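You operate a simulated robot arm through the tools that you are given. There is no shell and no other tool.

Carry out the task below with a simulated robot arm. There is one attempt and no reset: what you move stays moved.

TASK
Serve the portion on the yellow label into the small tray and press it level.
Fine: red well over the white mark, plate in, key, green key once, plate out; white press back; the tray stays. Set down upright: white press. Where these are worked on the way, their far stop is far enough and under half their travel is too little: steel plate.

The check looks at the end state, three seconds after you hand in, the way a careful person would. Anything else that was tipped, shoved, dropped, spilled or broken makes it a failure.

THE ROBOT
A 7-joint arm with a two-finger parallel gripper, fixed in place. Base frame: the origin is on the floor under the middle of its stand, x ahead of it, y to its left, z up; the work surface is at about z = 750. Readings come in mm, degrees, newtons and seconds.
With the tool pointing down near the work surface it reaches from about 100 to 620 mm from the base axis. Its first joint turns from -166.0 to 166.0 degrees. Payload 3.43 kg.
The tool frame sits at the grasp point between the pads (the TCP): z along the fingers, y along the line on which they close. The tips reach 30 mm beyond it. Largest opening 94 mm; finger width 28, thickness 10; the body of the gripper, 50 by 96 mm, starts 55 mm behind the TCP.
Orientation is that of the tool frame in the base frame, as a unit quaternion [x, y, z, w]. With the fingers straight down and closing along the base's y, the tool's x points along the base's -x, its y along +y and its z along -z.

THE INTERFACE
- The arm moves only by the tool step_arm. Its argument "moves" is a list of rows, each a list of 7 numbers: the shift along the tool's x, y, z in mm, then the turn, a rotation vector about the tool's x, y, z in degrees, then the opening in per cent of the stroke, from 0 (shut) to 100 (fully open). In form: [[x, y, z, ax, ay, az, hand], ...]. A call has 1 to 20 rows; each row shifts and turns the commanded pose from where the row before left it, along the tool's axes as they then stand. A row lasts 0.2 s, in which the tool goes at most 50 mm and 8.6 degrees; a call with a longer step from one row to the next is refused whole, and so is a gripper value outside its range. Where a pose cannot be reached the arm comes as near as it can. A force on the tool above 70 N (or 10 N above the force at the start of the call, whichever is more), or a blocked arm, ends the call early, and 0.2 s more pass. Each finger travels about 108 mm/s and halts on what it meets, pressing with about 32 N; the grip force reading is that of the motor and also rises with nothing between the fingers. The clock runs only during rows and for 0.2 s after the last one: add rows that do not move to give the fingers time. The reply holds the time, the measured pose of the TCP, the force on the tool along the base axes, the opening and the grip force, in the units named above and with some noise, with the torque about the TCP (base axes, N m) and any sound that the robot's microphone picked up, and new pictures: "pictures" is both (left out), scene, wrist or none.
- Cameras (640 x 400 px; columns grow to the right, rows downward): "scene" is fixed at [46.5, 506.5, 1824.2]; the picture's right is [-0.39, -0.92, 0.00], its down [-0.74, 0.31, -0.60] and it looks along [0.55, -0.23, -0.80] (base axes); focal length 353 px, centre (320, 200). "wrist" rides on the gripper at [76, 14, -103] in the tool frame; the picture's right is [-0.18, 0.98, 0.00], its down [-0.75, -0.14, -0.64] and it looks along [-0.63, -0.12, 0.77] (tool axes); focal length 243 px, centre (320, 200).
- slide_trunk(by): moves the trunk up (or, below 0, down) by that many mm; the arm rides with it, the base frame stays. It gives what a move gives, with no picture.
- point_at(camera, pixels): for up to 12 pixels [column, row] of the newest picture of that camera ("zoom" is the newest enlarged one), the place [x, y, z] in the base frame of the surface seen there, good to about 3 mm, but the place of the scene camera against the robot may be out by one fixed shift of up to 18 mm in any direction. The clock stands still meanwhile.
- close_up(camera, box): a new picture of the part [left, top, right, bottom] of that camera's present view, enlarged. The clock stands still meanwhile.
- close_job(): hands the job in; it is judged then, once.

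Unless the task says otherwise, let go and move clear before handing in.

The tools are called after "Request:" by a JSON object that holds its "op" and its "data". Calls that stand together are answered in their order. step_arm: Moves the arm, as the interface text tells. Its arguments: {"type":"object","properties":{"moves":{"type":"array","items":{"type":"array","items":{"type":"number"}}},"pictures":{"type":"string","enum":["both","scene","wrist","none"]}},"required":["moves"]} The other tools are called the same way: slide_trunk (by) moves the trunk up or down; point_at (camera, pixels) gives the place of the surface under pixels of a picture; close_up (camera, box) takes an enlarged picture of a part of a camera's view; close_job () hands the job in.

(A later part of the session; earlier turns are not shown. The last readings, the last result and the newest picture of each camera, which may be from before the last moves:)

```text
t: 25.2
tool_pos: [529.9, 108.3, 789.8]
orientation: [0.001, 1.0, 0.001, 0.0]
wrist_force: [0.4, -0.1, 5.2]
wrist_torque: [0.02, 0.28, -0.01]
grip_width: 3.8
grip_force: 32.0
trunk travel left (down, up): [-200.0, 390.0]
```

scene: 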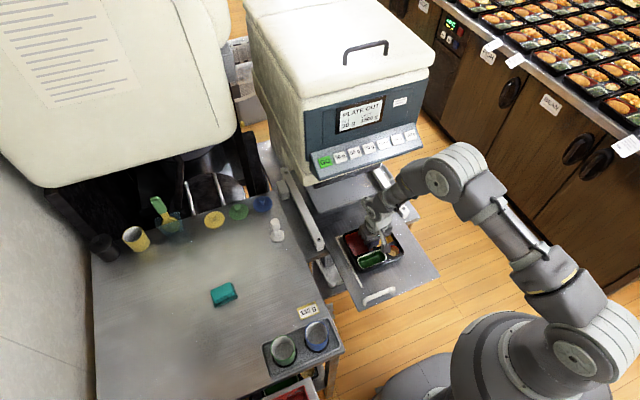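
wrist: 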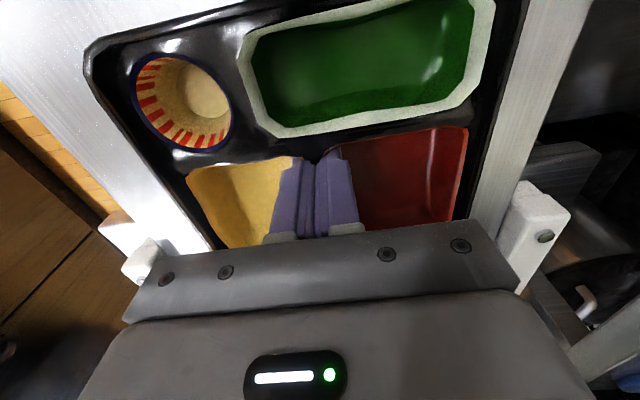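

Contact is felt at 5.2 N upward, so the tray sits on the plate. I'll open the fingers slowly and lift straight out.

Request:
{"op": "step_arm", "data": {"moves": [[0, 0, -1, 0, 0, 0, 10], [0, 0, 0, 0, 0, 0, 25], [0, 0, 0, 0, 0, 0, 40], [0, 0, 0, 0, 0, 0, 45], [0, 0, -15, 0, 0, 0, 45], [0, 0, -30, 0, 0, 0, 45], [0, 0, -40, 0, 0, 0, 45], [0, 0, -40, 0, 0, 0, 45], [0, 0, -20, 0, 0, 0, 45], [0, 0, 0, 0, 0, 0, 45]]}}

```text
t: 27.4
tool_pos: [527.6, 108.5, 934.7]
orientation: [0.0, 1.0, 0.0, 0.0]
wrist_force: [-0.7, 0.0, 0.0]
wrist_torque: [0.01, 0.02, 0.0]
grip_width: 42.2
grip_force: 0.0
trunk travel left (down, up): [-200.0, 390.0]
```

scene: 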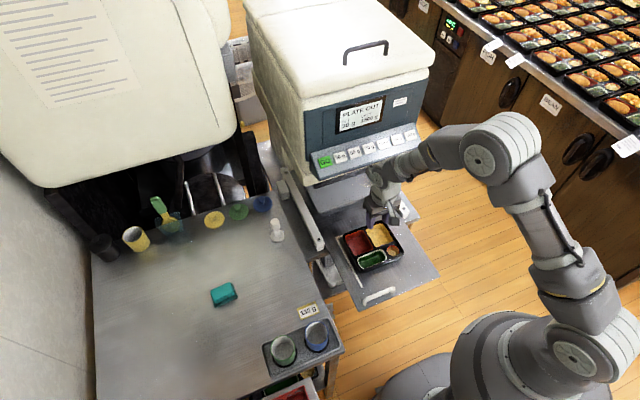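
wrist: 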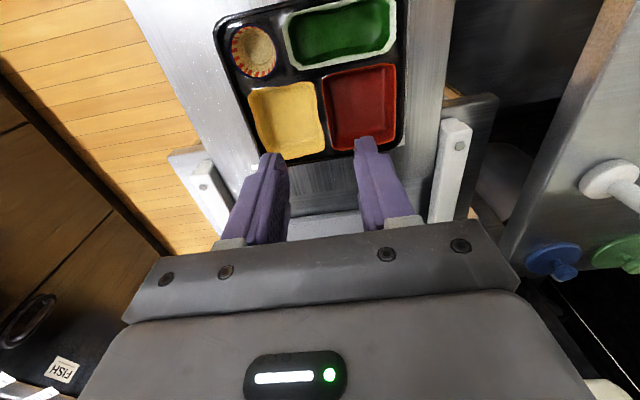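

The tray now sits on the plate at scene (372,246), undisturbed. I'll verify the red well's position relative to the L lines and mark position.

Request:
{"op": "close_up", "data": {"camera": "wrist", "box": [190, 0, 490, 220]}}

Request:
{"op": "point_at", "data": {"camera": "wrist", "pixels": [[324, 82], [390, 67], [395, 138], [332, 148], [362, 105], [218, 32], [395, 5], [400, 140], [260, 155], [405, 142], [330, 152], [286, 115]]}}

Request:
{"op": "close_up", "data": {"camera": "scene", "box": [310, 180, 440, 310]}}

```text
1.82 times, centred on (340, 110) of wrist
```

zoom: 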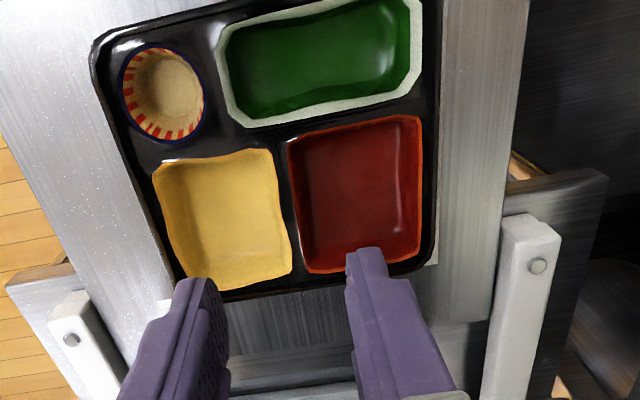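

```text
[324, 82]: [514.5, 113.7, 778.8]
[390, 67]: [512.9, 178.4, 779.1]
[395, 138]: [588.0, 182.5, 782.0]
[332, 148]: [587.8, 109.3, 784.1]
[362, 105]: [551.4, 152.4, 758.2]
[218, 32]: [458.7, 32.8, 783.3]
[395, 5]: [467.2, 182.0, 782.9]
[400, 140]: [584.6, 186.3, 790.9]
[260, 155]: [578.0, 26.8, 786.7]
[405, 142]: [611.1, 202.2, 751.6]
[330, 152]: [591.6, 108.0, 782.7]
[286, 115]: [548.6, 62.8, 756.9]
```

```text
3.08 times, centred on (375, 245) of scene
```

zoom: 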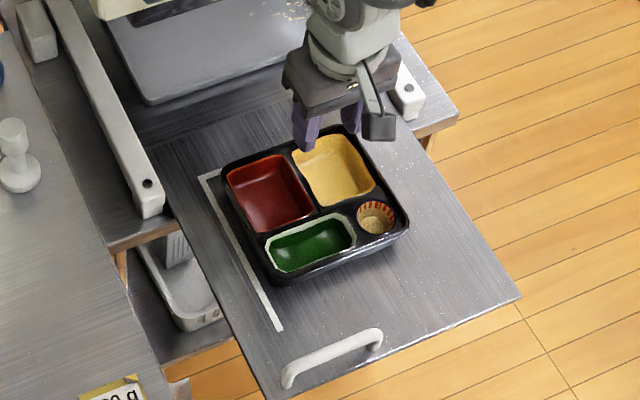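

The red well spans x 514–588, y 111–181 (centre ≈ 551,146) — within about 3 mm of the mark centre. Next I'll go to the robot side of the handle, closing the fingers and tilting the tool forward 20° to push the plate in.

Request:
{"op": "step_arm", "data": {"moves": [[30, 8, -5, 0, 0, 0, 20], [40, 10, -5, 0, 0, 0, 0], [40, 11, -5, 0, 0, 0, 0], [40, 11, 0, 0, 0, 0, 0], [40, 11, 0, 0, 0, 0, 0], [40, 11, 0, 0, 0, 0, 0], [0, 0, 0, 0, -7, 0, 0], [0, 0, 0, 0, -7, 0, 0], [0, 0, 0, 0, -6, 0, 0], [0, 0, 0, 0, 0, 0, 0]]}}

```text
t: 29.6
tool_pos: [305.6, 174.8, 948.6]
orientation: [0.0, 0.985, 0.0, 0.173]
wrist_force: [-0.2, -0.1, 0.5]
wrist_torque: [0.01, -0.02, 0.05]
grip_width: 0.1
grip_force: 31.9
out of reach, approached as far as the arm can: row 9
trunk travel left (down, up): [-200.0, 390.0]
```

scene: 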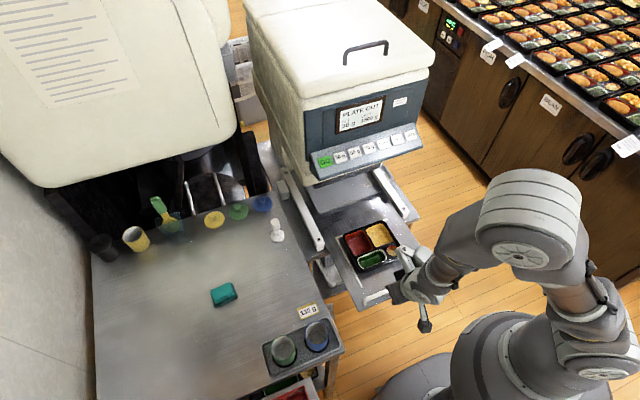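
wrist: 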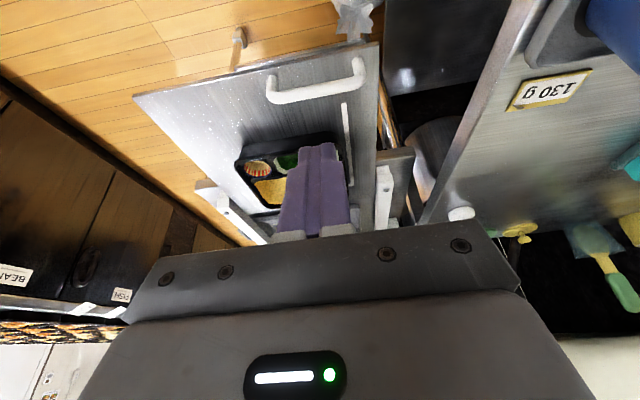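

The tilt reached about 20° but the arm is near a limit here with the trunk low. I'll measure the handle from this view, then raise the trunk to get better posture.

Request:
{"op": "point_at", "data": {"camera": "wrist", "pixels": [[272, 90], [290, 94], [315, 90], [340, 82], [358, 62], [363, 75], [275, 100], [315, 97], [376, 45], [140, 98], [250, 75], [315, 84]]}}

Request:
{"op": "close_up", "data": {"camera": "wrist", "box": [220, 30, 400, 150]}}

Request:
{"op": "slide_trunk", "data": {"by": 150}}

```text
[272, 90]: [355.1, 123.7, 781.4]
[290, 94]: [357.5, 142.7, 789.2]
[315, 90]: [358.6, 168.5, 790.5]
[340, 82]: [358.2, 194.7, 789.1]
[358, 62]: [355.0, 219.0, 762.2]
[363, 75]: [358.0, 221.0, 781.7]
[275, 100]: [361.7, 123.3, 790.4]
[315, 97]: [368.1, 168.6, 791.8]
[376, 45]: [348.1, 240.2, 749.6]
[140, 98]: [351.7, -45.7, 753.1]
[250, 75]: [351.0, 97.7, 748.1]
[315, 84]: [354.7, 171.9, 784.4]
```

```text
3.33 times, centred on (310, 90) of wrist
```

zoom: 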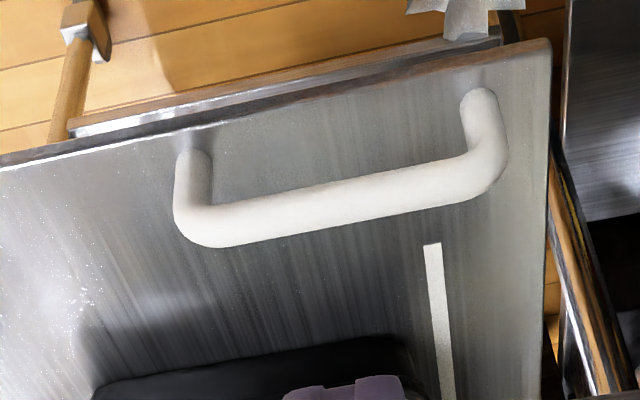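

```text
t: 31.3
tool_pos: [306.0, 175.5, 1098.3]
orientation: [0.0, 0.985, 0.0, 0.173]
wrist_force: [0.5, 0.2, 0.1]
wrist_torque: [0.0, 0.0, 0.02]
grip_width: 0.0
grip_force: 32.4
trunk travel left (down, up): [-350.0, 240.0]
```

The handle bar spans y≈118–225 with its near side at x≈354 and top z≈792; plate edge is x≈350. I'll descend on the robot side to (300,171,798), clear of the plate edge.

Request:
{"op": "step_arm", "data": {"moves": [[13.5, -0.6, 35, 0, 0, 0, 0], [13.5, -0.6, 35, 0, 0, 0, 0], [13.5, -0.6, 35, 0, 0, 0, 0], [13.5, -0.6, 35, 0, 0, 0, 0], [13.5, -0.6, 35, 0, 0, 0, 0], [13.5, -0.6, 35, 0, 0, 0, 0], [13.5, -0.6, 35, 0, 0, 0, 0], [13.5, -0.6, 35, 0, 0, 0, 0], [0, 0, 0, 0, 0, 0, 0]]}}

```text
t: 33.3
tool_pos: [298.2, 169.0, 798.2]
orientation: [0.0, 0.985, 0.0, 0.173]
wrist_force: [0.1, 0.1, 0.2]
wrist_torque: [0.01, 0.0, -0.04]
grip_width: 0.1
grip_force: 31.9
trunk travel left (down, up): [-350.0, 240.0]
```

scene: 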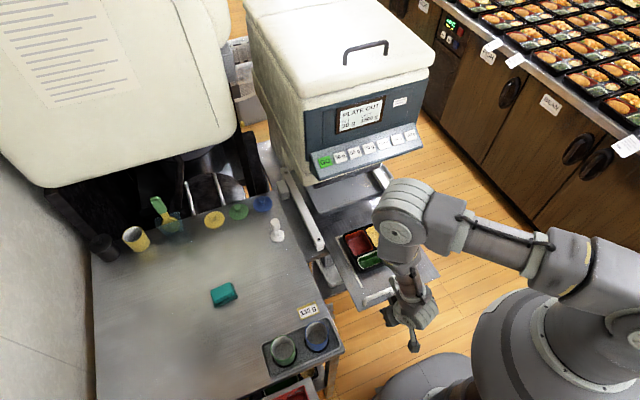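
wrist: 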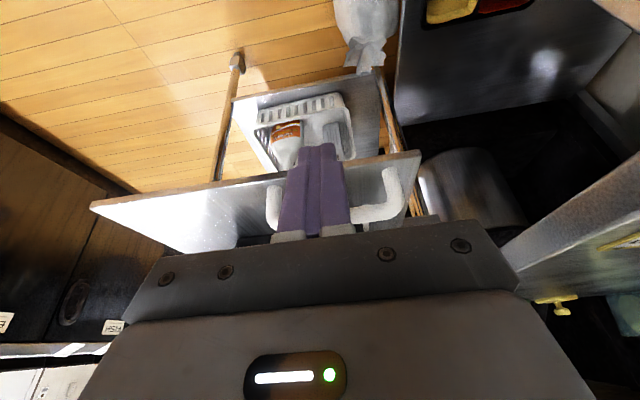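

The closed fingertips are now in front of the handle, visible between its posts at (318,190). I'll push forward in small steps, watching the force.

Request:
{"op": "step_arm", "data": {"moves": [[-18.8, 0, 6.84, 0, 0, 0, 0], [-9.4, 1, 3.42, 0, 0, 0, 0], [-9.4, 1, 3.42, 0, 0, 0, 0], [-9.4, 0, 3.42, 0, 0, 0, 0], [0, 0, 0, 0, 0, 0, 0]]}}

```text
t: 34.5
tool_pos: [348.6, 172.7, 798.5]
orientation: [0.001, 0.985, -0.001, 0.173]
wrist_force: [-4.1, -0.5, -2.3]
wrist_torque: [-0.04, 0.14, -0.04]
grip_width: 0.0
grip_force: 31.8
trunk travel left (down, up): [-350.0, 240.0]
```

scene: 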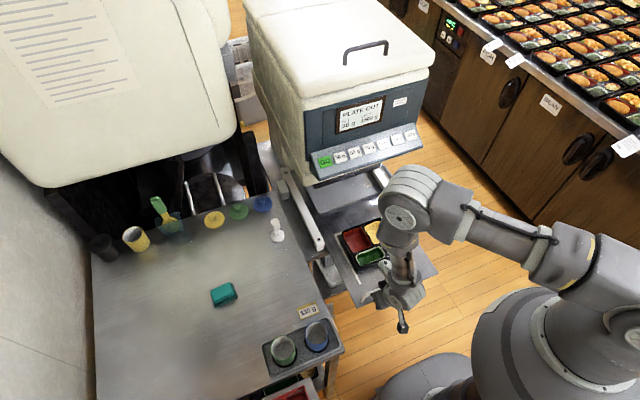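
wrist: 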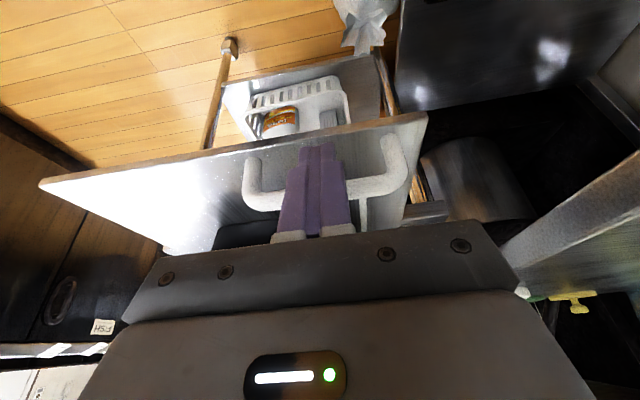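

The reaction is −4.1 N along x, so the plate is moving with the push. Before going further I'll check where the arm's wrist joint is relative to the machine overhang.

Request:
{"op": "point_at", "data": {"camera": "scene", "pixels": [[400, 185], [420, 175], [385, 220], [400, 220], [440, 195], [395, 245], [360, 248], [310, 180], [420, 152], [365, 165], [340, 185], [370, 178]]}}

```text
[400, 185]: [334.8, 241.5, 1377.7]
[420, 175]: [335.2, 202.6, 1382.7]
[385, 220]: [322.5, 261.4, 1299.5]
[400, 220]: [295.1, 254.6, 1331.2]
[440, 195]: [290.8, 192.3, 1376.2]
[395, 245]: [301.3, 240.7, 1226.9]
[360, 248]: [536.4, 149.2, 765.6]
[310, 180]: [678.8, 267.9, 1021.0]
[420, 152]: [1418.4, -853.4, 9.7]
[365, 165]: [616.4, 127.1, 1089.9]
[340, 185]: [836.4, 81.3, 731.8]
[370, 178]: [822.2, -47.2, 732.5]
```

That high joint (z≈1380, x≈335) is the elbow, which will stay back as the arm extends, so the machine is clear. I'll continue pushing steadily at about 50 mm/s.

Request:
{"op": "step_arm", "data": {"moves": [[-7.5, 0, 2.74, 0, 0, 0, 0], [-9.4, 0, 3.42, 0, 0, 0, 0], [-9.4, 0, 3.42, 0, 0, 0, 0], [-9.4, 0, 3.42, 0, 0, 0, 0], [-9.4, 0, 3.42, 0, 0, 0, 0], [-9.4, 0, 3.42, 0, 0, 0, 0], [-9.4, 0, 3.42, 0, 0, 0, 0], [-9.4, 0, 3.42, 0, 0, 0, 0], [-9.4, 0, 3.42, 0, 0, 0, 0], [-9.4, 0, 3.42, 0, 0, 0, 0], [-7.5, 0, 2.74, 0, 0, 0, 0], [0, 0, 0, 0, 0, 0, 0]]}}

```text
t: 37.1
tool_pos: [457.7, 172.1, 799.3]
orientation: [0.0, 0.985, 0.0, 0.173]
wrist_force: [0.6, -0.3, -1.0]
wrist_torque: [-0.02, 0.04, 0.0]
grip_width: 0.0
grip_force: 31.8
trunk travel left (down, up): [-350.0, 240.0]
```

scene: 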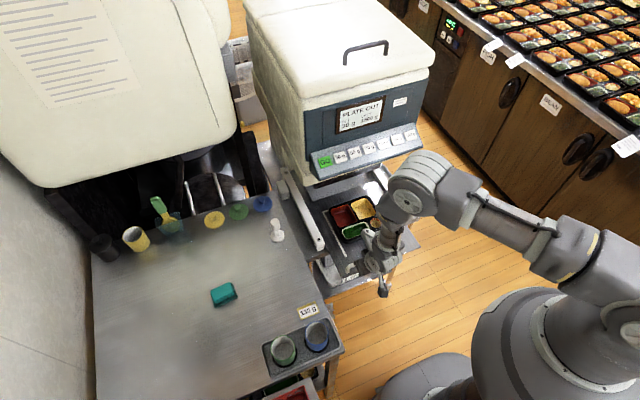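
wrist: 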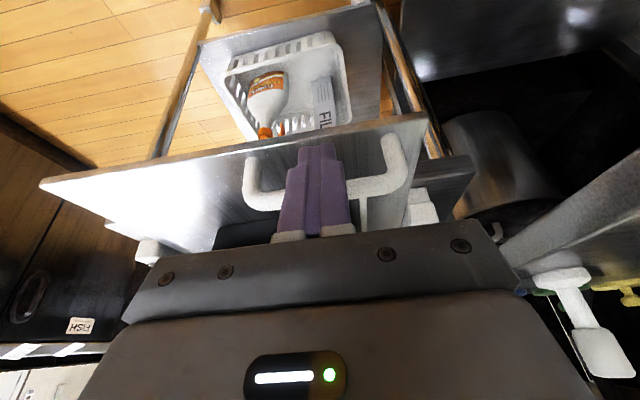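

The plate with the tray has moved about 123 mm in, and the tray rides along at scene (350,215). I'll keep pushing.

Request:
{"op": "step_arm", "data": {"moves": [[-7.5, 0, 2.74, 0, 0, 0, 0], [-9.4, 0, 3.42, 0, 0, 0, 0], [-9.4, 0, 3.42, 0, 0, 0, 0], [-9.4, 0, 3.42, 0, 0, 0, 0], [-9.4, 0, 3.42, 0, 0, 0, 0], [-9.4, 0, 3.42, 0, 0, 0, 0], [-7.5, 0, 2.74, 0, 0, 0, 0], [0, 0, 0, 0, 0, 0, 0]]}}

```text
t: 38.9
tool_pos: [521.5, 171.8, 798.5]
orientation: [0.001, 0.985, -0.001, 0.173]
wrist_force: [0.2, -0.2, -0.2]
wrist_torque: [-0.01, -0.01, -0.02]
grip_width: 0.0
grip_force: 31.9
trunk travel left (down, up): [-350.0, 240.0]
```

scene: 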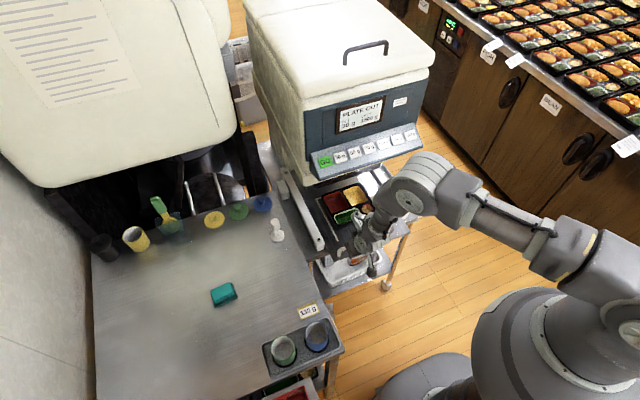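
wrist: 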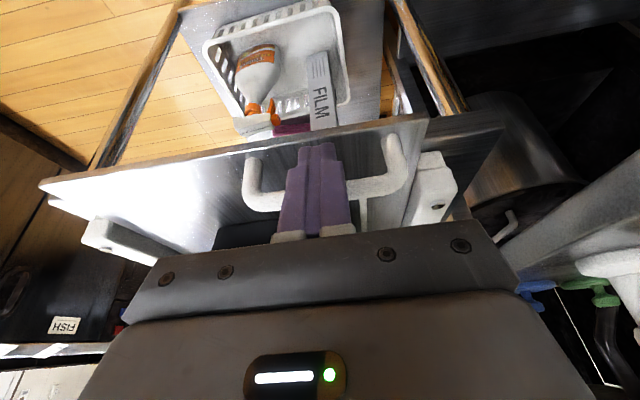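

The plate is 187 mm in without meeting a stop. I'll check the arm's clearance to the overhanging panel before continuing.

Request:
{"op": "point_at", "data": {"camera": "scene", "pixels": [[385, 190], [395, 180], [380, 215], [390, 215], [375, 225], [368, 232], [400, 200], [350, 197], [355, 216], [410, 165]]}}

Request:
{"op": "close_up", "data": {"camera": "scene", "box": [290, 130, 450, 290]}}

```text
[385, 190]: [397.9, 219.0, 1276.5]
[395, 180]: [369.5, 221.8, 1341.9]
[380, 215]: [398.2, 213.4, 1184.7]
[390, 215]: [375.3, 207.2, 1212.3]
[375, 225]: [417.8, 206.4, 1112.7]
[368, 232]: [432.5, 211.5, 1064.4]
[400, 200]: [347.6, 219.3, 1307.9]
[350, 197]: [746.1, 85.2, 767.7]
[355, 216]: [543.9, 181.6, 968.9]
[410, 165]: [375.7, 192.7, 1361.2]
```

```text
2.50 times, centred on (370, 210) of scene
```

zoom: 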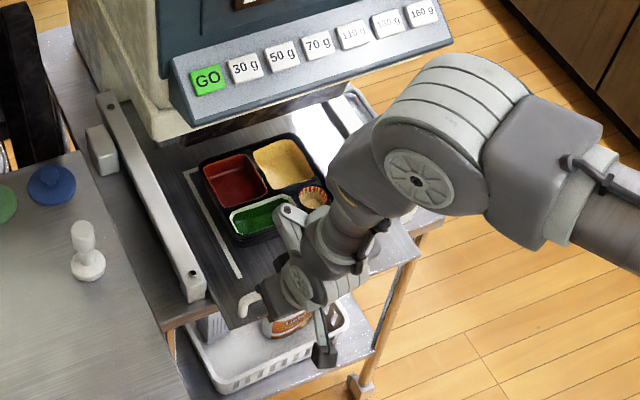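

Forearm stays at x≤420 and the wrist at about (544, z 969), well below and behind the overhang (x 621, z 1056). I'll push on in small steps to find the stop.

Request:
{"op": "step_arm", "data": {"moves": [[-7.5, 0, 2.74, 0, 0, 0, 0], [-7.5, 0, 2.74, 0, 0, 0, 0], [-7.5, 0, 2.74, 0, 0, 0, 0], [-7.5, 0, 2.74, 0, 0, 0, 0], [-7.5, 0, 2.74, 0, 0, 0, 0], [0, 0, 0, 0, 0, 0, 0]]}}

```text
t: 40.3
tool_pos: [561.2, 172.0, 800.2]
orientation: [0.0, 0.985, -0.001, 0.172]
wrist_force: [-0.1, 0.4, -1.0]
wrist_torque: [-0.01, 0.02, -0.03]
grip_width: 0.0
grip_force: 32.5
trunk travel left (down, up): [-350.0, 240.0]
```

scene: 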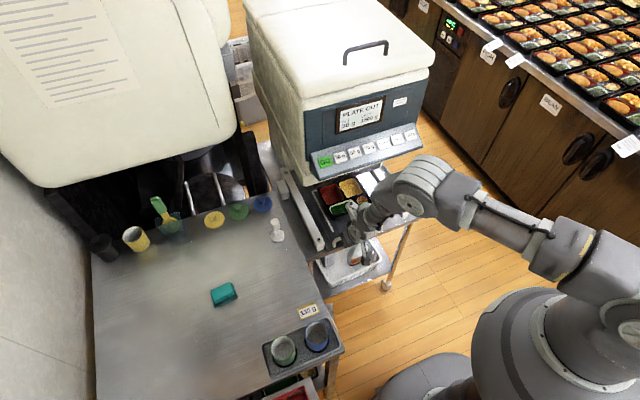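
wrist: 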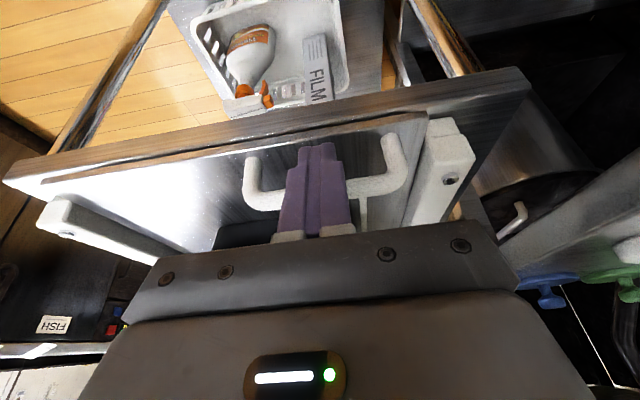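

227 mm in, still free; the plate's front edge is nearly flush with the support. I'll continue stepwise and watch for the stop force and the display.

Request:
{"op": "step_arm", "data": {"moves": [[-4.7, 0, 1.71, 0, 0, 0, 0], [-4.7, 0, 1.71, 0, 0, 0, 0], [-4.7, 0, 1.71, 0, 0, 0, 0], [-4.7, 0, 1.71, 0, 0, 0, 0], [-4.7, 0, 1.71, 0, 0, 0, 0], [0, 0, 0, 0, 0, 0, 0]]}}

```text
t: 41.7
tool_pos: [585.7, 171.8, 799.7]
orientation: [0.0, 0.985, -0.001, 0.172]
wrist_force: [0.7, -0.2, -0.4]
wrist_torque: [-0.02, -0.03, 0.0]
grip_width: 0.0
grip_force: 32.6
trunk travel left (down, up): [-350.0, 240.0]
```

scene: 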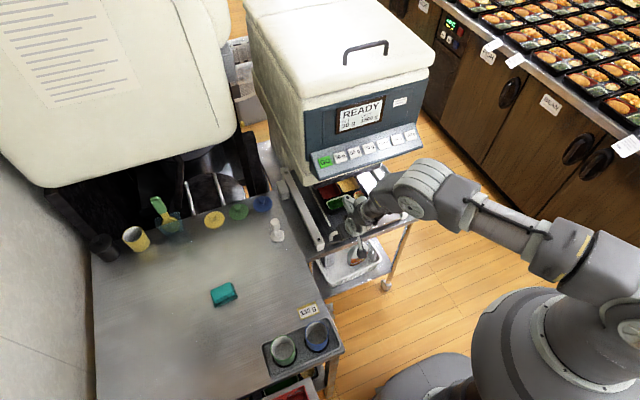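
wrist: 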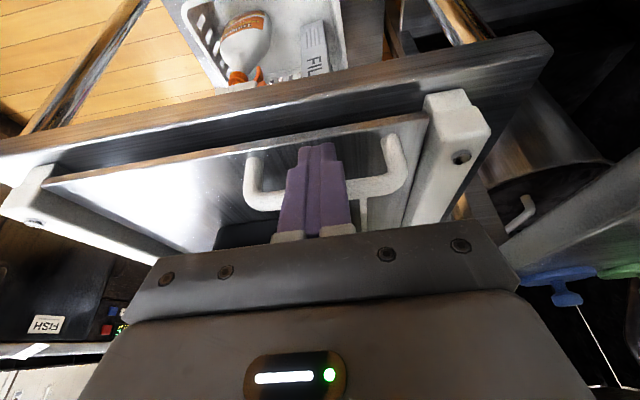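

The display now reads READY. I'll nudge a little further to find the far stop, with small steps and force monitoring.

Request:
{"op": "step_arm", "data": {"moves": [[-2.82, 0, 1.03, 0, 0, 0, 0], [-2.82, 0, 1.03, 0, 0, 0, 0], [-2.82, 0, 1.03, 0, 0, 0, 0], [0, 0, 0, 0, 0, 0, 0]]}}

```text
t: 42.7
tool_pos: [588.7, 171.2, 798.8]
orientation: [0.001, 0.985, -0.002, 0.17]
wrist_force: [-47.7, 4.4, -2.8]
wrist_torque: [0.58, 0.75, 0.24]
grip_width: 0.0
grip_force: 32.2
trunk travel left (down, up): [-350.0, 240.0]
```

scene: 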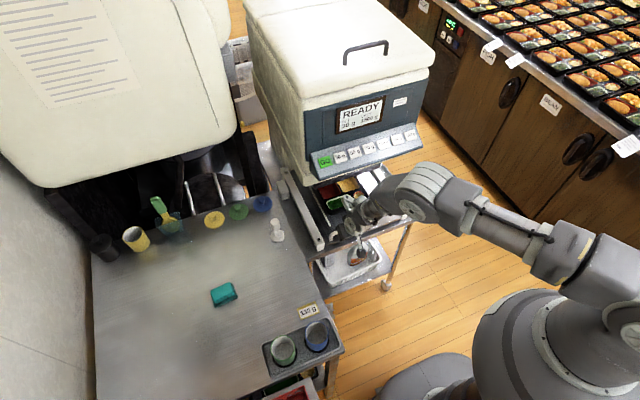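
wrist: 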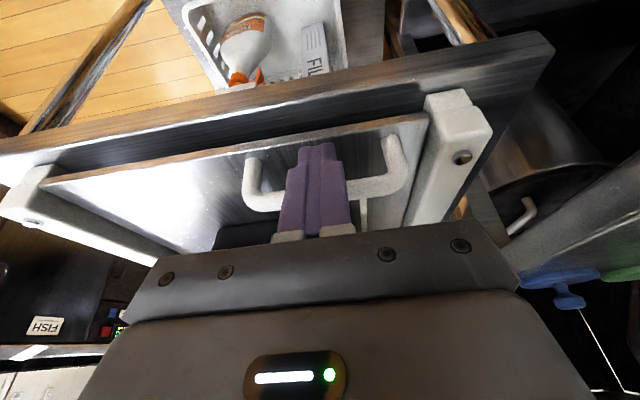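

The far stop is reached (−47.7 N at x≈588.7) and the display shows READY. I'll back off from the handle, then rise toward the key level.

Request:
{"op": "step_arm", "data": {"moves": [[8.5, 0, -3.1, 0, 0, 0, 0], [28, 0, -10.3, 0, 0, 0, 0], [30, 0, -11, 0, 0, 0, 0], [30, 0, -11, 0, 0, 0, 0], [-15.4, 0, -42.3, 0, 0, 0, 0], [-15.4, 0, -42.3, 0, 0, 0, 0], [-15.4, 0, -42.3, 0, 0, 0, 0], [-15.4, 0, -42.3, 0, 0, 0, 0], [-15.4, 0, -42.3, 0, 0, 0, 0], [-15.4, 0, -42.3, 0, 0, 0, 0], [-15.4, 0, -42.3, 0, 0, 0, 0], [-15.4, 0, -42.3, 0, 0, 0, 0], [-15.4, 0, -42.3, 0, 0, 0, 0], [0, 0, 0, 0, 0, 0, 0]]}}

```text
t: 45.7
tool_pos: [492.4, 173.5, 1204.1]
orientation: [0.0, 0.985, 0.0, 0.173]
wrist_force: [-0.3, 0.0, -0.1]
wrist_torque: [-0.02, -0.01, 0.01]
grip_width: 0.0
grip_force: 31.7
trunk travel left (down, up): [-350.0, 240.0]
```

scene: 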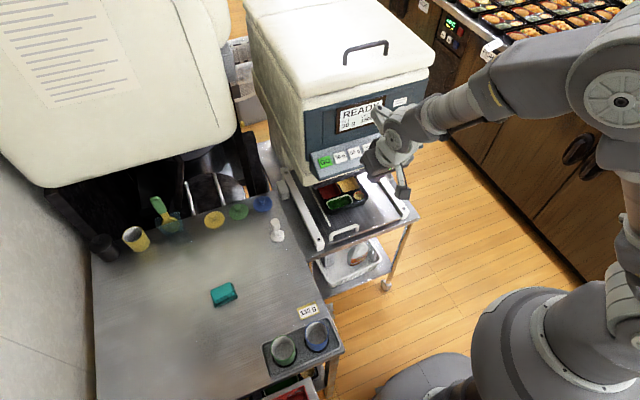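
wrist: 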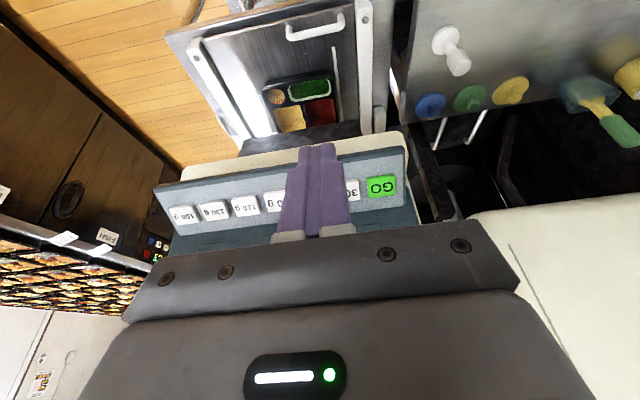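

The plate is in with the tray still properly placed. Now I'll move laterally in front of the 130 g key (y≈4) and tilt to match the 31° panel.

Request:
{"op": "step_arm", "data": {"moves": [[0, -34, 0, 0, 0, 0, 0], [0, -34, 0, 0, 0, 0, 0], [0, -34, 0, 0, 0, 0, 0], [0, -34, 0, 0, 0, 0, 0], [0, -33, 0, 0, -5.5, 0, 0], [0, 0, 0, 0, -5.5, 0, 0], [0, 0, 0, 0, 0, 0, 0]]}}

```text
t: 47.3
tool_pos: [490.1, 2.8, 1204.9]
orientation: [0.0, 0.964, 0.0, 0.267]
wrist_force: [-0.2, -0.3, -0.2]
wrist_torque: [0.0, -0.02, 0.01]
grip_width: 0.0
grip_force: 32.1
trunk travel left (down, up): [-350.0, 240.0]
```

scene: 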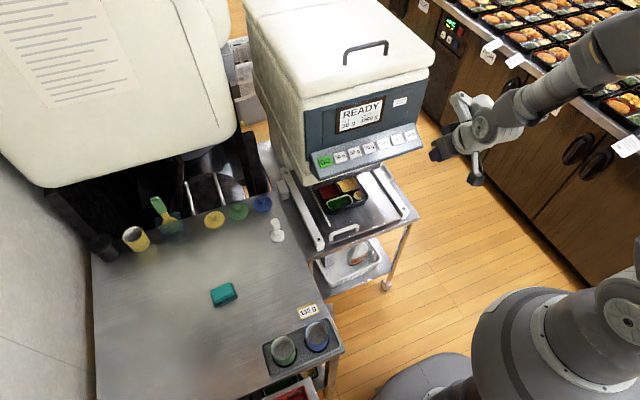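
wrist: 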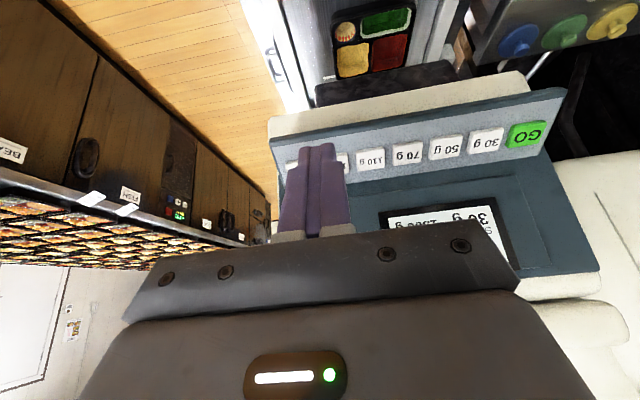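

The fingers hide the 130 g key, but its neighbours are visible. I'll measure those keys to interpolate its centre precisely.

Request:
{"op": "close_up", "data": {"camera": "wrist", "box": [260, 90, 560, 220]}}

Request:
{"op": "point_at", "data": {"camera": "wrist", "pixels": [[371, 160], [408, 152], [446, 147], [486, 140], [528, 134], [291, 165], [343, 163], [361, 161], [381, 158], [370, 151], [372, 168], [450, 170]]}}

```text
2.13 times, centred on (410, 155) of wrist
```

zoom: 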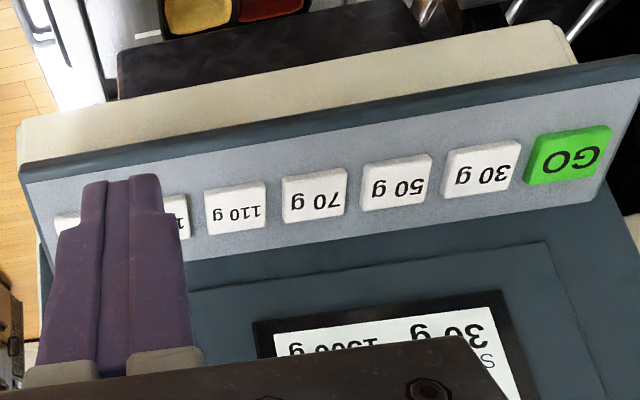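

```text
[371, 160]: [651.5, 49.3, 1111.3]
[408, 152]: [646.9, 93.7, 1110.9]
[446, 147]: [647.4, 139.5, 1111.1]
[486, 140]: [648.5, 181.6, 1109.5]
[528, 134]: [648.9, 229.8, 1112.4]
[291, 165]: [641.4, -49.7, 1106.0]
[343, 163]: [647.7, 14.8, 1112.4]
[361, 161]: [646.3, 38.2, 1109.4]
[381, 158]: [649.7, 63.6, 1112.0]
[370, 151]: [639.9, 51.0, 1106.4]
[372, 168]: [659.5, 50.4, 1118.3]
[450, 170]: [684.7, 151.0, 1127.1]
```

The key pitch is about 45 mm, putting the 130 g key at (649, 4, 1112). I'll move to 25 mm short of it along the panel normal.

Request:
{"op": "step_arm", "data": {"moves": [[-22.1, 0.3, 26.6, 0, 0, 0, 0], [-22.1, 0.3, 26.6, 0, 0, 0, 0], [-22.1, 0.3, 26.6, 0, 0, 0, 0], [-22.1, 0.3, 26.6, 0, 0, 0, 0], [0, 0, 0, 0, 0, 0, 0]]}}

```text
t: 48.5
tool_pos: [623.3, 3.2, 1158.8]
orientation: [0.0, 0.964, 0.0, 0.268]
wrist_force: [-0.2, 0.2, 0.0]
wrist_torque: [0.0, -0.02, -0.01]
grip_width: 0.0
grip_force: 31.4
trunk travel left (down, up): [-350.0, 240.0]
```

scene: 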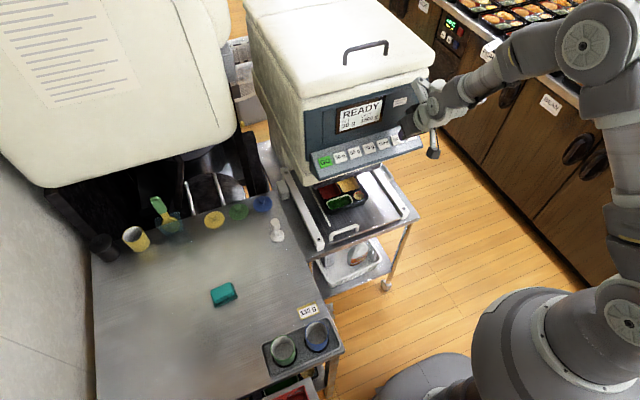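
wrist: 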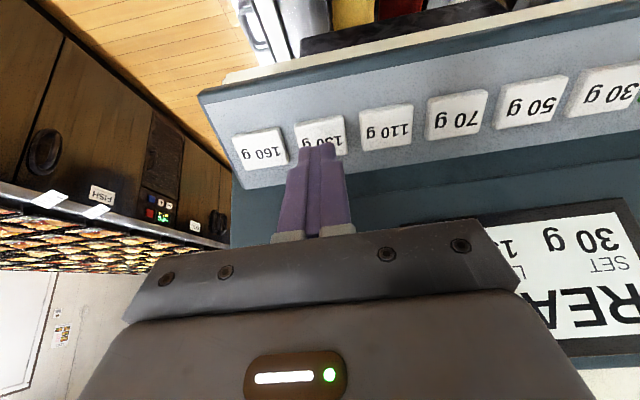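

The fingertips point at the 130 g key with ~23 mm left along the normal. I'll approach with a 2 mm lateral trim and then press slowly until the force builds.

Request:
{"op": "step_arm", "data": {"moves": [[1, 0.4, 9, 0, 0, 0, 0], [1, 0.4, 9, 0, 0, 0, 0], [0, 0, 2, 0, 0, 0, 0], [0, 0, 0, 0, 0, 0, 0]]}}

```text
t: 49.5
tool_pos: [632.6, 4.4, 1140.7]
orientation: [0.0, 0.964, 0.0, 0.266]
wrist_force: [-0.1, -0.9, -0.6]
wrist_torque: [-0.02, -0.03, 0.01]
grip_width: 0.0
grip_force: 31.9
trunk travel left (down, up): [-350.0, 240.0]
```

scene: 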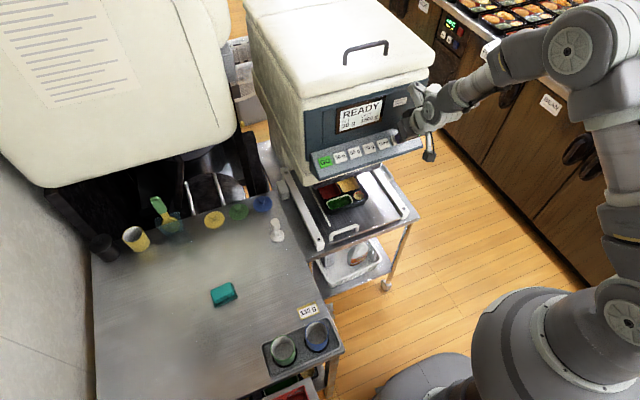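
wrist: 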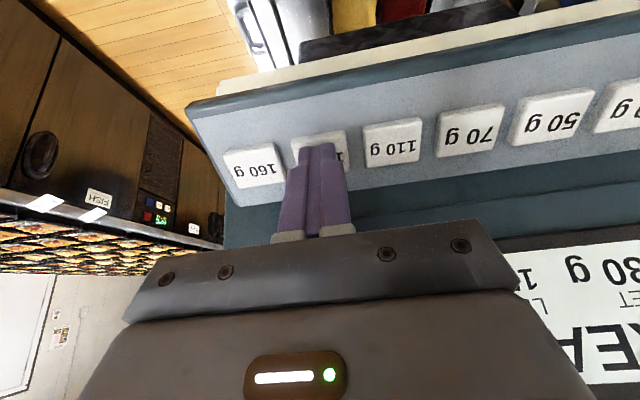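

The tip is centred on the 130 g key, still about 3 mm away. I'll press in 1.5 mm steps and look for contact force or a sound.

Request:
{"op": "step_arm", "data": {"moves": [[0, 0, 1.5, 0, 0, 0, 0], [0, 0, 1.5, 0, 0, 0, 0], [0, 0, 1, 0, 0, 0, 0], [0, 0, 0, 0, 0, 0, 0]]}}

```text
t: 50.5
tool_pos: [633.7, 5.5, 1138.3]
orientation: [0.0, 0.964, 0.0, 0.267]
wrist_force: [-0.8, 0.0, 0.2]
wrist_torque: [0.02, -0.01, -0.03]
grip_width: 0.2
grip_force: 32.1
trunk travel left (down, up): [-350.0, 240.0]
```

scene: 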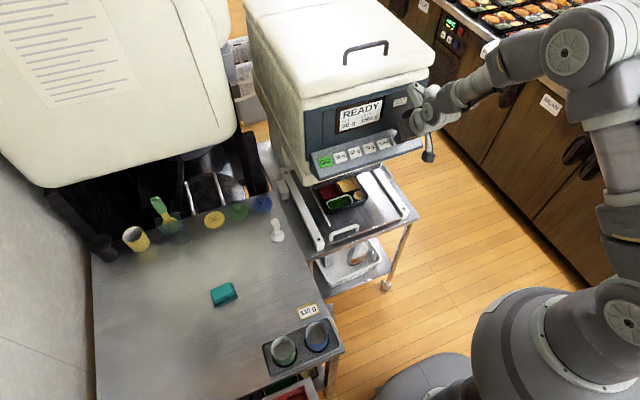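
wrist: 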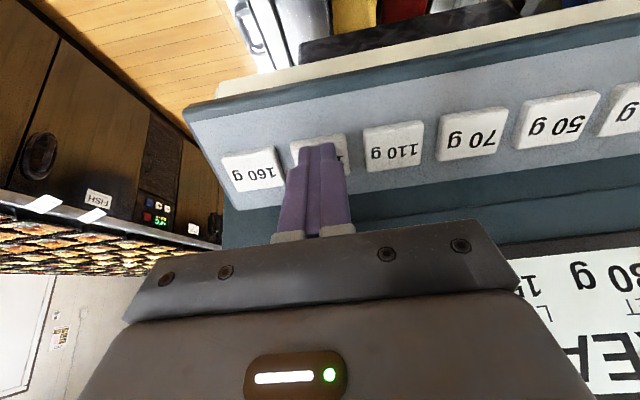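

No contact yet at z≈1138.3. I'll keep stepping in.

Request:
{"op": "step_arm", "data": {"moves": [[0, -0.5, 1, 0, 0, 0, 0], [0, 0, 1, 0, 0, 0, 0], [0, 0, 0, 0, 0, 0, 0]], "pictures": "none"}}

Request:
{"op": "step_arm", "data": {"moves": [[0, 0, 1, 0, 0, 0, 0], [0, 0, 1, 0, 0, 0, 0], [0, 0, 0, 0, 0, 0, 0]]}}

```text
t: 51.3
tool_pos: [633.5, 4.3, 1136.4]
orientation: [0.0, 0.964, 0.0, 0.267]
wrist_force: [-1.5, -0.1, 1.1]
wrist_torque: [-0.01, 0.05, -0.02]
grip_width: 0.0
grip_force: 32.0
trunk travel left (down, up): [-350.0, 240.0]
```

```text
t: 52.1
tool_pos: [634.9, 4.5, 1134.0]
orientation: [0.0, 0.964, 0.0, 0.267]
wrist_force: [-2.7, 0.4, 2.2]
wrist_torque: [0.01, 0.11, -0.01]
grip_width: 0.0
grip_force: 31.7
trunk travel left (down, up): [-350.0, 240.0]
heard: click
```

scene: 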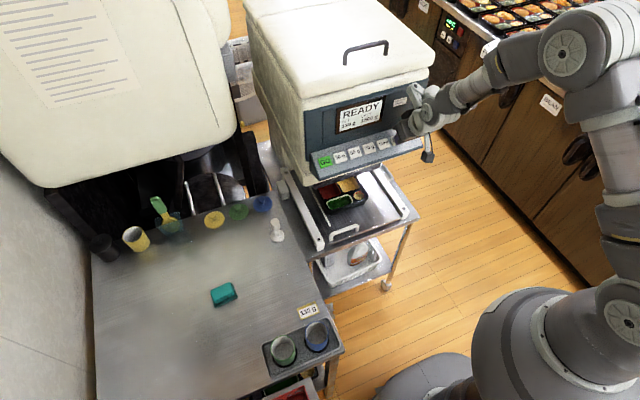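
wrist: 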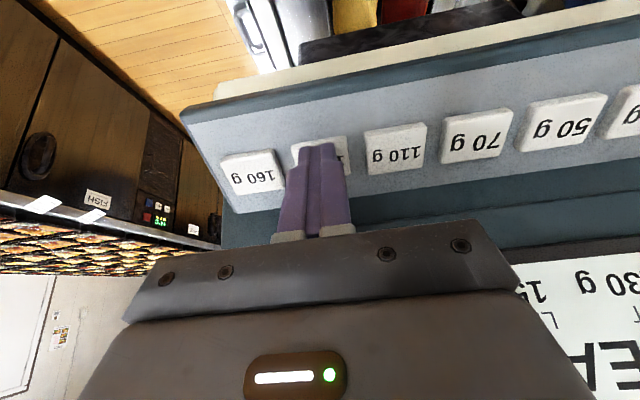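

A click was heard and the display digits changed. I'll zoom on the display to confirm the set value, and back off along the normal.

Request:
{"op": "step_arm", "data": {"moves": [[0, 0, -6, 0, 0, 0, 0], [0, 0, -25, 0, 0, 0, 0], [0, 0, -35, 0, 0, 0, 0], [0, 0, 0, 0, 0, 0, 0]]}}

Request:
{"op": "close_up", "data": {"camera": "scene", "box": [300, 80, 430, 190]}}

```text
t: 53.1
tool_pos: [602.3, 5.0, 1191.1]
orientation: [0.0, 0.964, -0.001, 0.266]
wrist_force: [0.8, 0.6, -0.3]
wrist_torque: [-0.02, -0.01, 0.01]
grip_width: 0.0
grip_force: 32.2
trunk travel left (down, up): [-350.0, 240.0]
```

scene: 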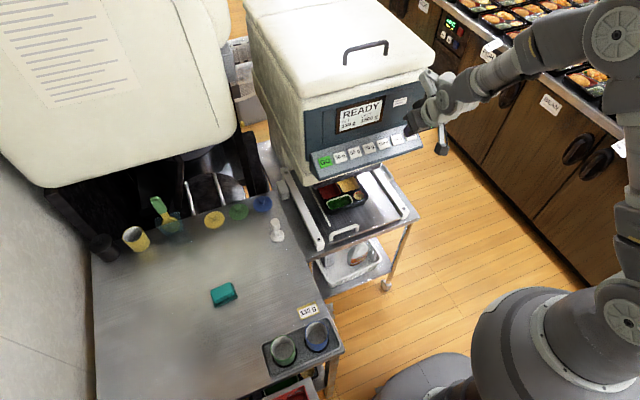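
wrist: 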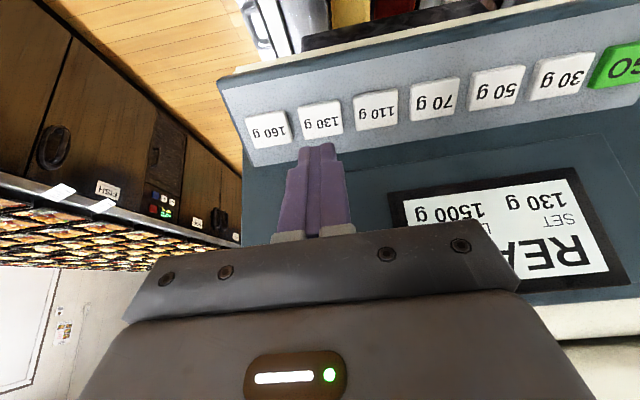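

```text
3.64 times, centred on (365, 135) of scene
```

zoom: 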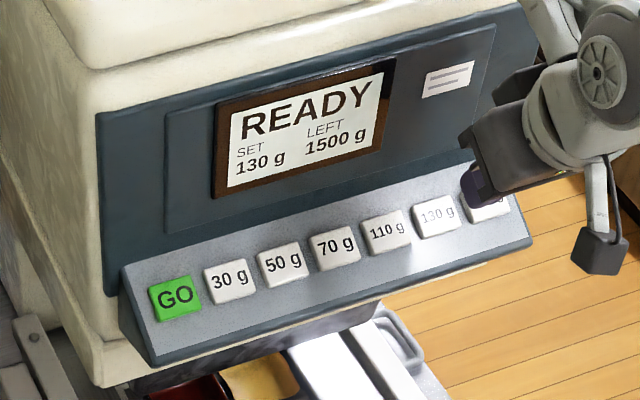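

SET now shows 130 g and READY. I'll move along to the green GO key at y≈228.5, staying 66 mm off the panel.

Request:
{"op": "step_arm", "data": {"moves": [[0, 37.25, 0, 0, 0, 0, 0], [0, 37.25, 0, 0, 0, 0, 0], [0, 37.25, 0, 0, 0, 0, 0], [0, 37.25, 0, 0, 0, 0, 0], [0, 37.25, 0, 0, 0, 0, 0], [0, 37.25, 0, 0, 0, 0, 0], [0, 0, 35, 0, 0, 0, 0], [0, 0, 0, 0, 0, 0, 0]]}}

```text
t: 54.9
tool_pos: [620.9, 226.7, 1160.7]
orientation: [0.0, 0.964, -0.001, 0.267]
wrist_force: [-0.9, 0.2, -0.3]
wrist_torque: [-0.04, 0.0, 0.01]
grip_width: 0.0
grip_force: 31.8
trunk travel left (down, up): [-350.0, 240.0]
```

scene: 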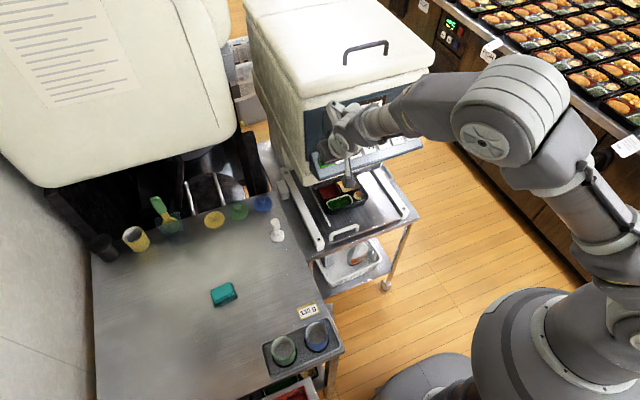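
wrist: 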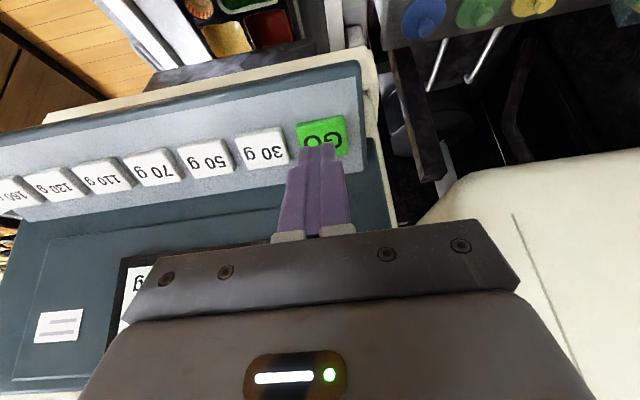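

The fingertips point at GO (wrist (322,135)). I'll approach to within about 8 mm, then press in small steps until one click.

Request:
{"op": "step_arm", "data": {"moves": [[0, 1.5, 12, 0, 0, 0, 0], [0, 0, 10, 0, 0, 0, 0], [0, 0, 2, 0, 0, 0, 0], [0, 0, 0, 0, 0, 0, 0]], "pictures": "wrist"}}

```text
t: 55.9
tool_pos: [631.9, 228.7, 1139.6]
orientation: [0.0, 0.964, 0.0, 0.267]
wrist_force: [0.5, 1.0, -0.4]
wrist_torque: [0.01, -0.02, 0.02]
grip_width: 0.0
grip_force: 32.0
trunk travel left (down, up): [-350.0, 240.0]
```

wrist: 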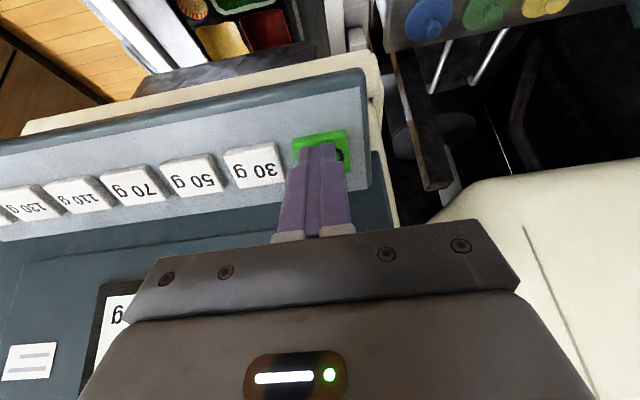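

Request:
{"op": "step_arm", "data": {"moves": [[0, 0, 1.5, 0, 0, 0, 0], [0, 0, 1.5, 0, 0, 0, 0], [0, 0, 0, 0, 0, 0, 0]], "pictures": "none"}}

Request:
{"op": "step_arm", "data": {"moves": [[0, 0, 1, 0, 0, 0, 0], [0, 0, 0, 0, 0, 0, 0]], "pictures": "none"}}

```text
t: 56.7
tool_pos: [635.2, 228.8, 1136.5]
orientation: [0.001, 0.964, -0.001, 0.266]
wrist_force: [-0.8, -0.8, 0.0]
wrist_torque: [-0.01, -0.04, -0.01]
grip_width: 0.0
grip_force: 32.2
trunk travel left (down, up): [-350.0, 240.0]
```

```text
t: 57.3
tool_pos: [635.2, 229.7, 1136.0]
orientation: [-0.001, 0.963, 0.0, 0.268]
wrist_force: [0.0, 0.5, 1.1]
wrist_torque: [-0.02, 0.01, 0.04]
grip_width: 0.0
grip_force: 32.1
trunk travel left (down, up): [-350.0, 240.0]
```

The tip is just making contact with GO (force ≈1 N, no click yet). I'll press in 1 mm steps, one at a time, until the click.

Request:
{"op": "step_arm", "data": {"moves": [[0, 0, 1, 0, 0, 0, 0], [0, 0, 0, 0, 0, 0, 0]], "pictures": "none"}}

```text
t: 57.9
tool_pos: [635.4, 228.9, 1135.1]
orientation: [0.0, 0.964, 0.0, 0.267]
wrist_force: [-0.1, 0.6, 1.5]
wrist_torque: [0.03, 0.05, 0.01]
grip_width: 0.0
grip_force: 32.1
trunk travel left (down, up): [-350.0, 240.0]
```

Request:
{"op": "step_arm", "data": {"moves": [[0, 0, 1, 0, 0, 0, 0], [0, 0, 0, 0, 0, 0, 0]], "pictures": "none"}}

```text
t: 58.5
tool_pos: [634.9, 230.0, 1134.4]
orientation: [0.0, 0.964, 0.0, 0.267]
wrist_force: [-1.7, 1.0, 2.0]
wrist_torque: [0.0, 0.01, -0.02]
grip_width: 0.1
grip_force: 32.1
trunk travel left (down, up): [-350.0, 240.0]
heard: click
```

One click heard on GO. I'll retract along the normal right away and check the display.

Request:
{"op": "step_arm", "data": {"moves": [[0, 0, -6, 0, 0, 0, 0], [0, 0, -25, 0, 0, 0, 0], [0, 0, -35, 0, 0, 0, 0], [0, 0, -40, 0, 0, 0, 0], [0, 0, 0, 0, 0, 0, 0]]}}

Request:
{"op": "close_up", "data": {"camera": "scene", "box": [300, 80, 430, 220]}}

```text
t: 59.7
tool_pos: [580.3, 227.3, 1224.5]
orientation: [0.001, 0.964, -0.001, 0.266]
wrist_force: [0.2, -0.1, -0.5]
wrist_torque: [0.0, 0.0, 0.01]
grip_width: 0.0
grip_force: 32.2
trunk travel left (down, up): [-350.0, 240.0]
```

scene: 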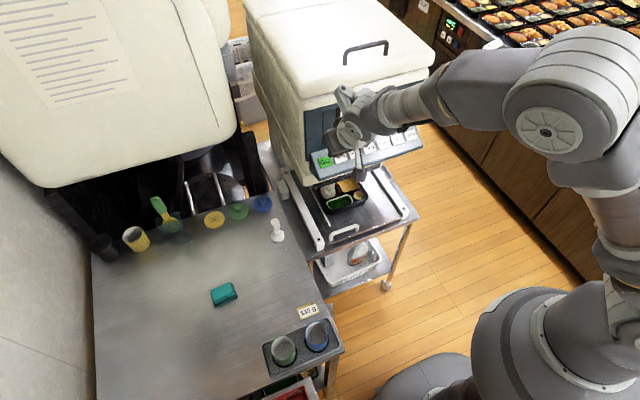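
wrist: 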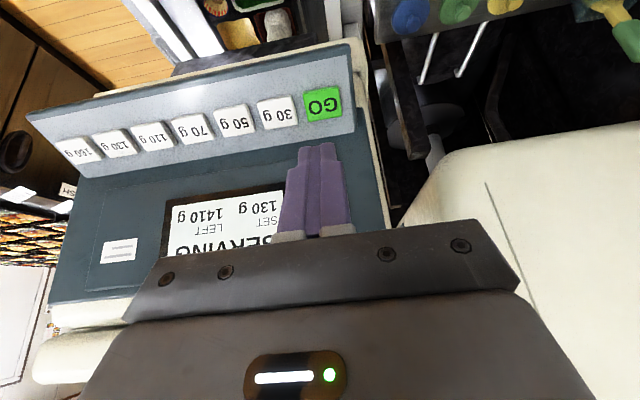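

```text
2.86 times, centred on (365, 150) of scene
```

zoom: 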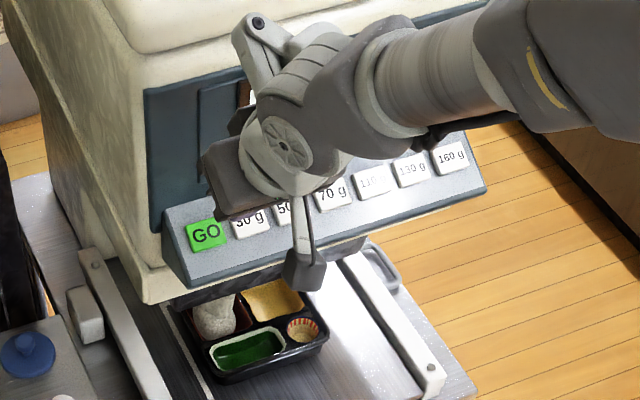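

The display reads SERVING with SET 130 g and LEFT counting down, and portion is landing in the red well. I'll back away and let it finish while I wait.

Request:
{"op": "step_arm", "data": {"moves": [[27.9, -14, -16.7, 0, 0, 0, 0], [27.9, -14, -16.7, 0, 0, 0, 0], [27.9, -14, -16.7, 0, 0, 0, 0], [27.9, -14, -16.7, 0, 0, 0, 0], [0, 0, 0, 0, 0, 0, 0], [0, 0, 0, 0, 0, 0, 0], [0, 0, 0, 0, 0, 0, 0], [0, 0, 0, 0, 0, 0, 0]]}}

Request:
{"op": "close_up", "data": {"camera": "scene", "box": [300, 80, 430, 220]}}

```text
t: 61.5
tool_pos: [450.3, 171.8, 1225.1]
orientation: [0.0, 0.964, -0.001, 0.267]
wrist_force: [-0.1, 0.1, -0.4]
wrist_torque: [-0.01, 0.0, 0.02]
grip_width: 0.0
grip_force: 32.5
trunk travel left (down, up): [-350.0, 240.0]
```

scene: 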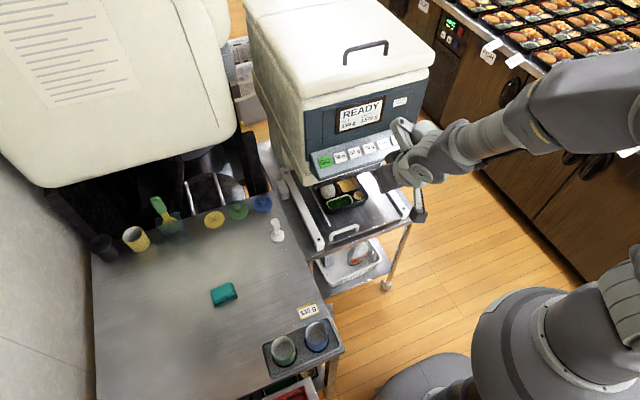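
wrist: 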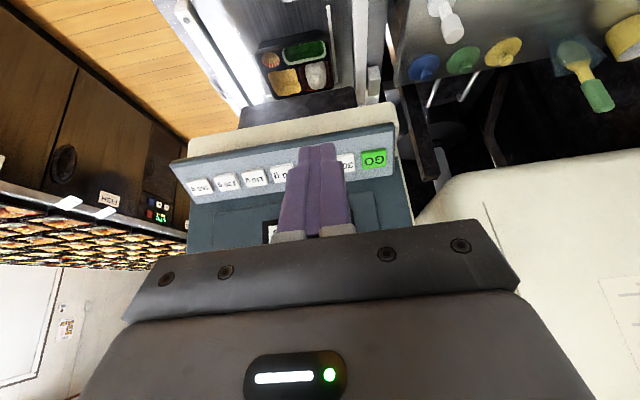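

```text
2.86 times, centred on (365, 150) of scene
```

zoom: 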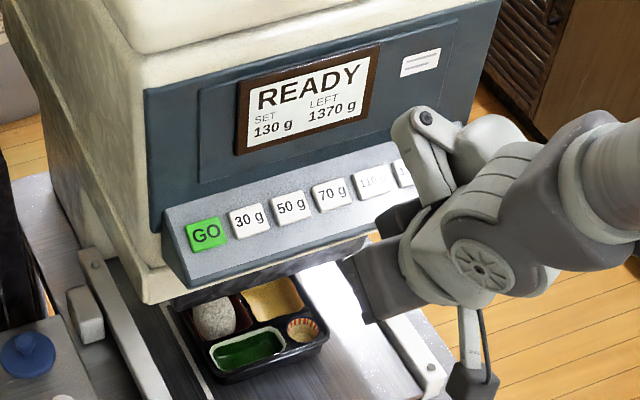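

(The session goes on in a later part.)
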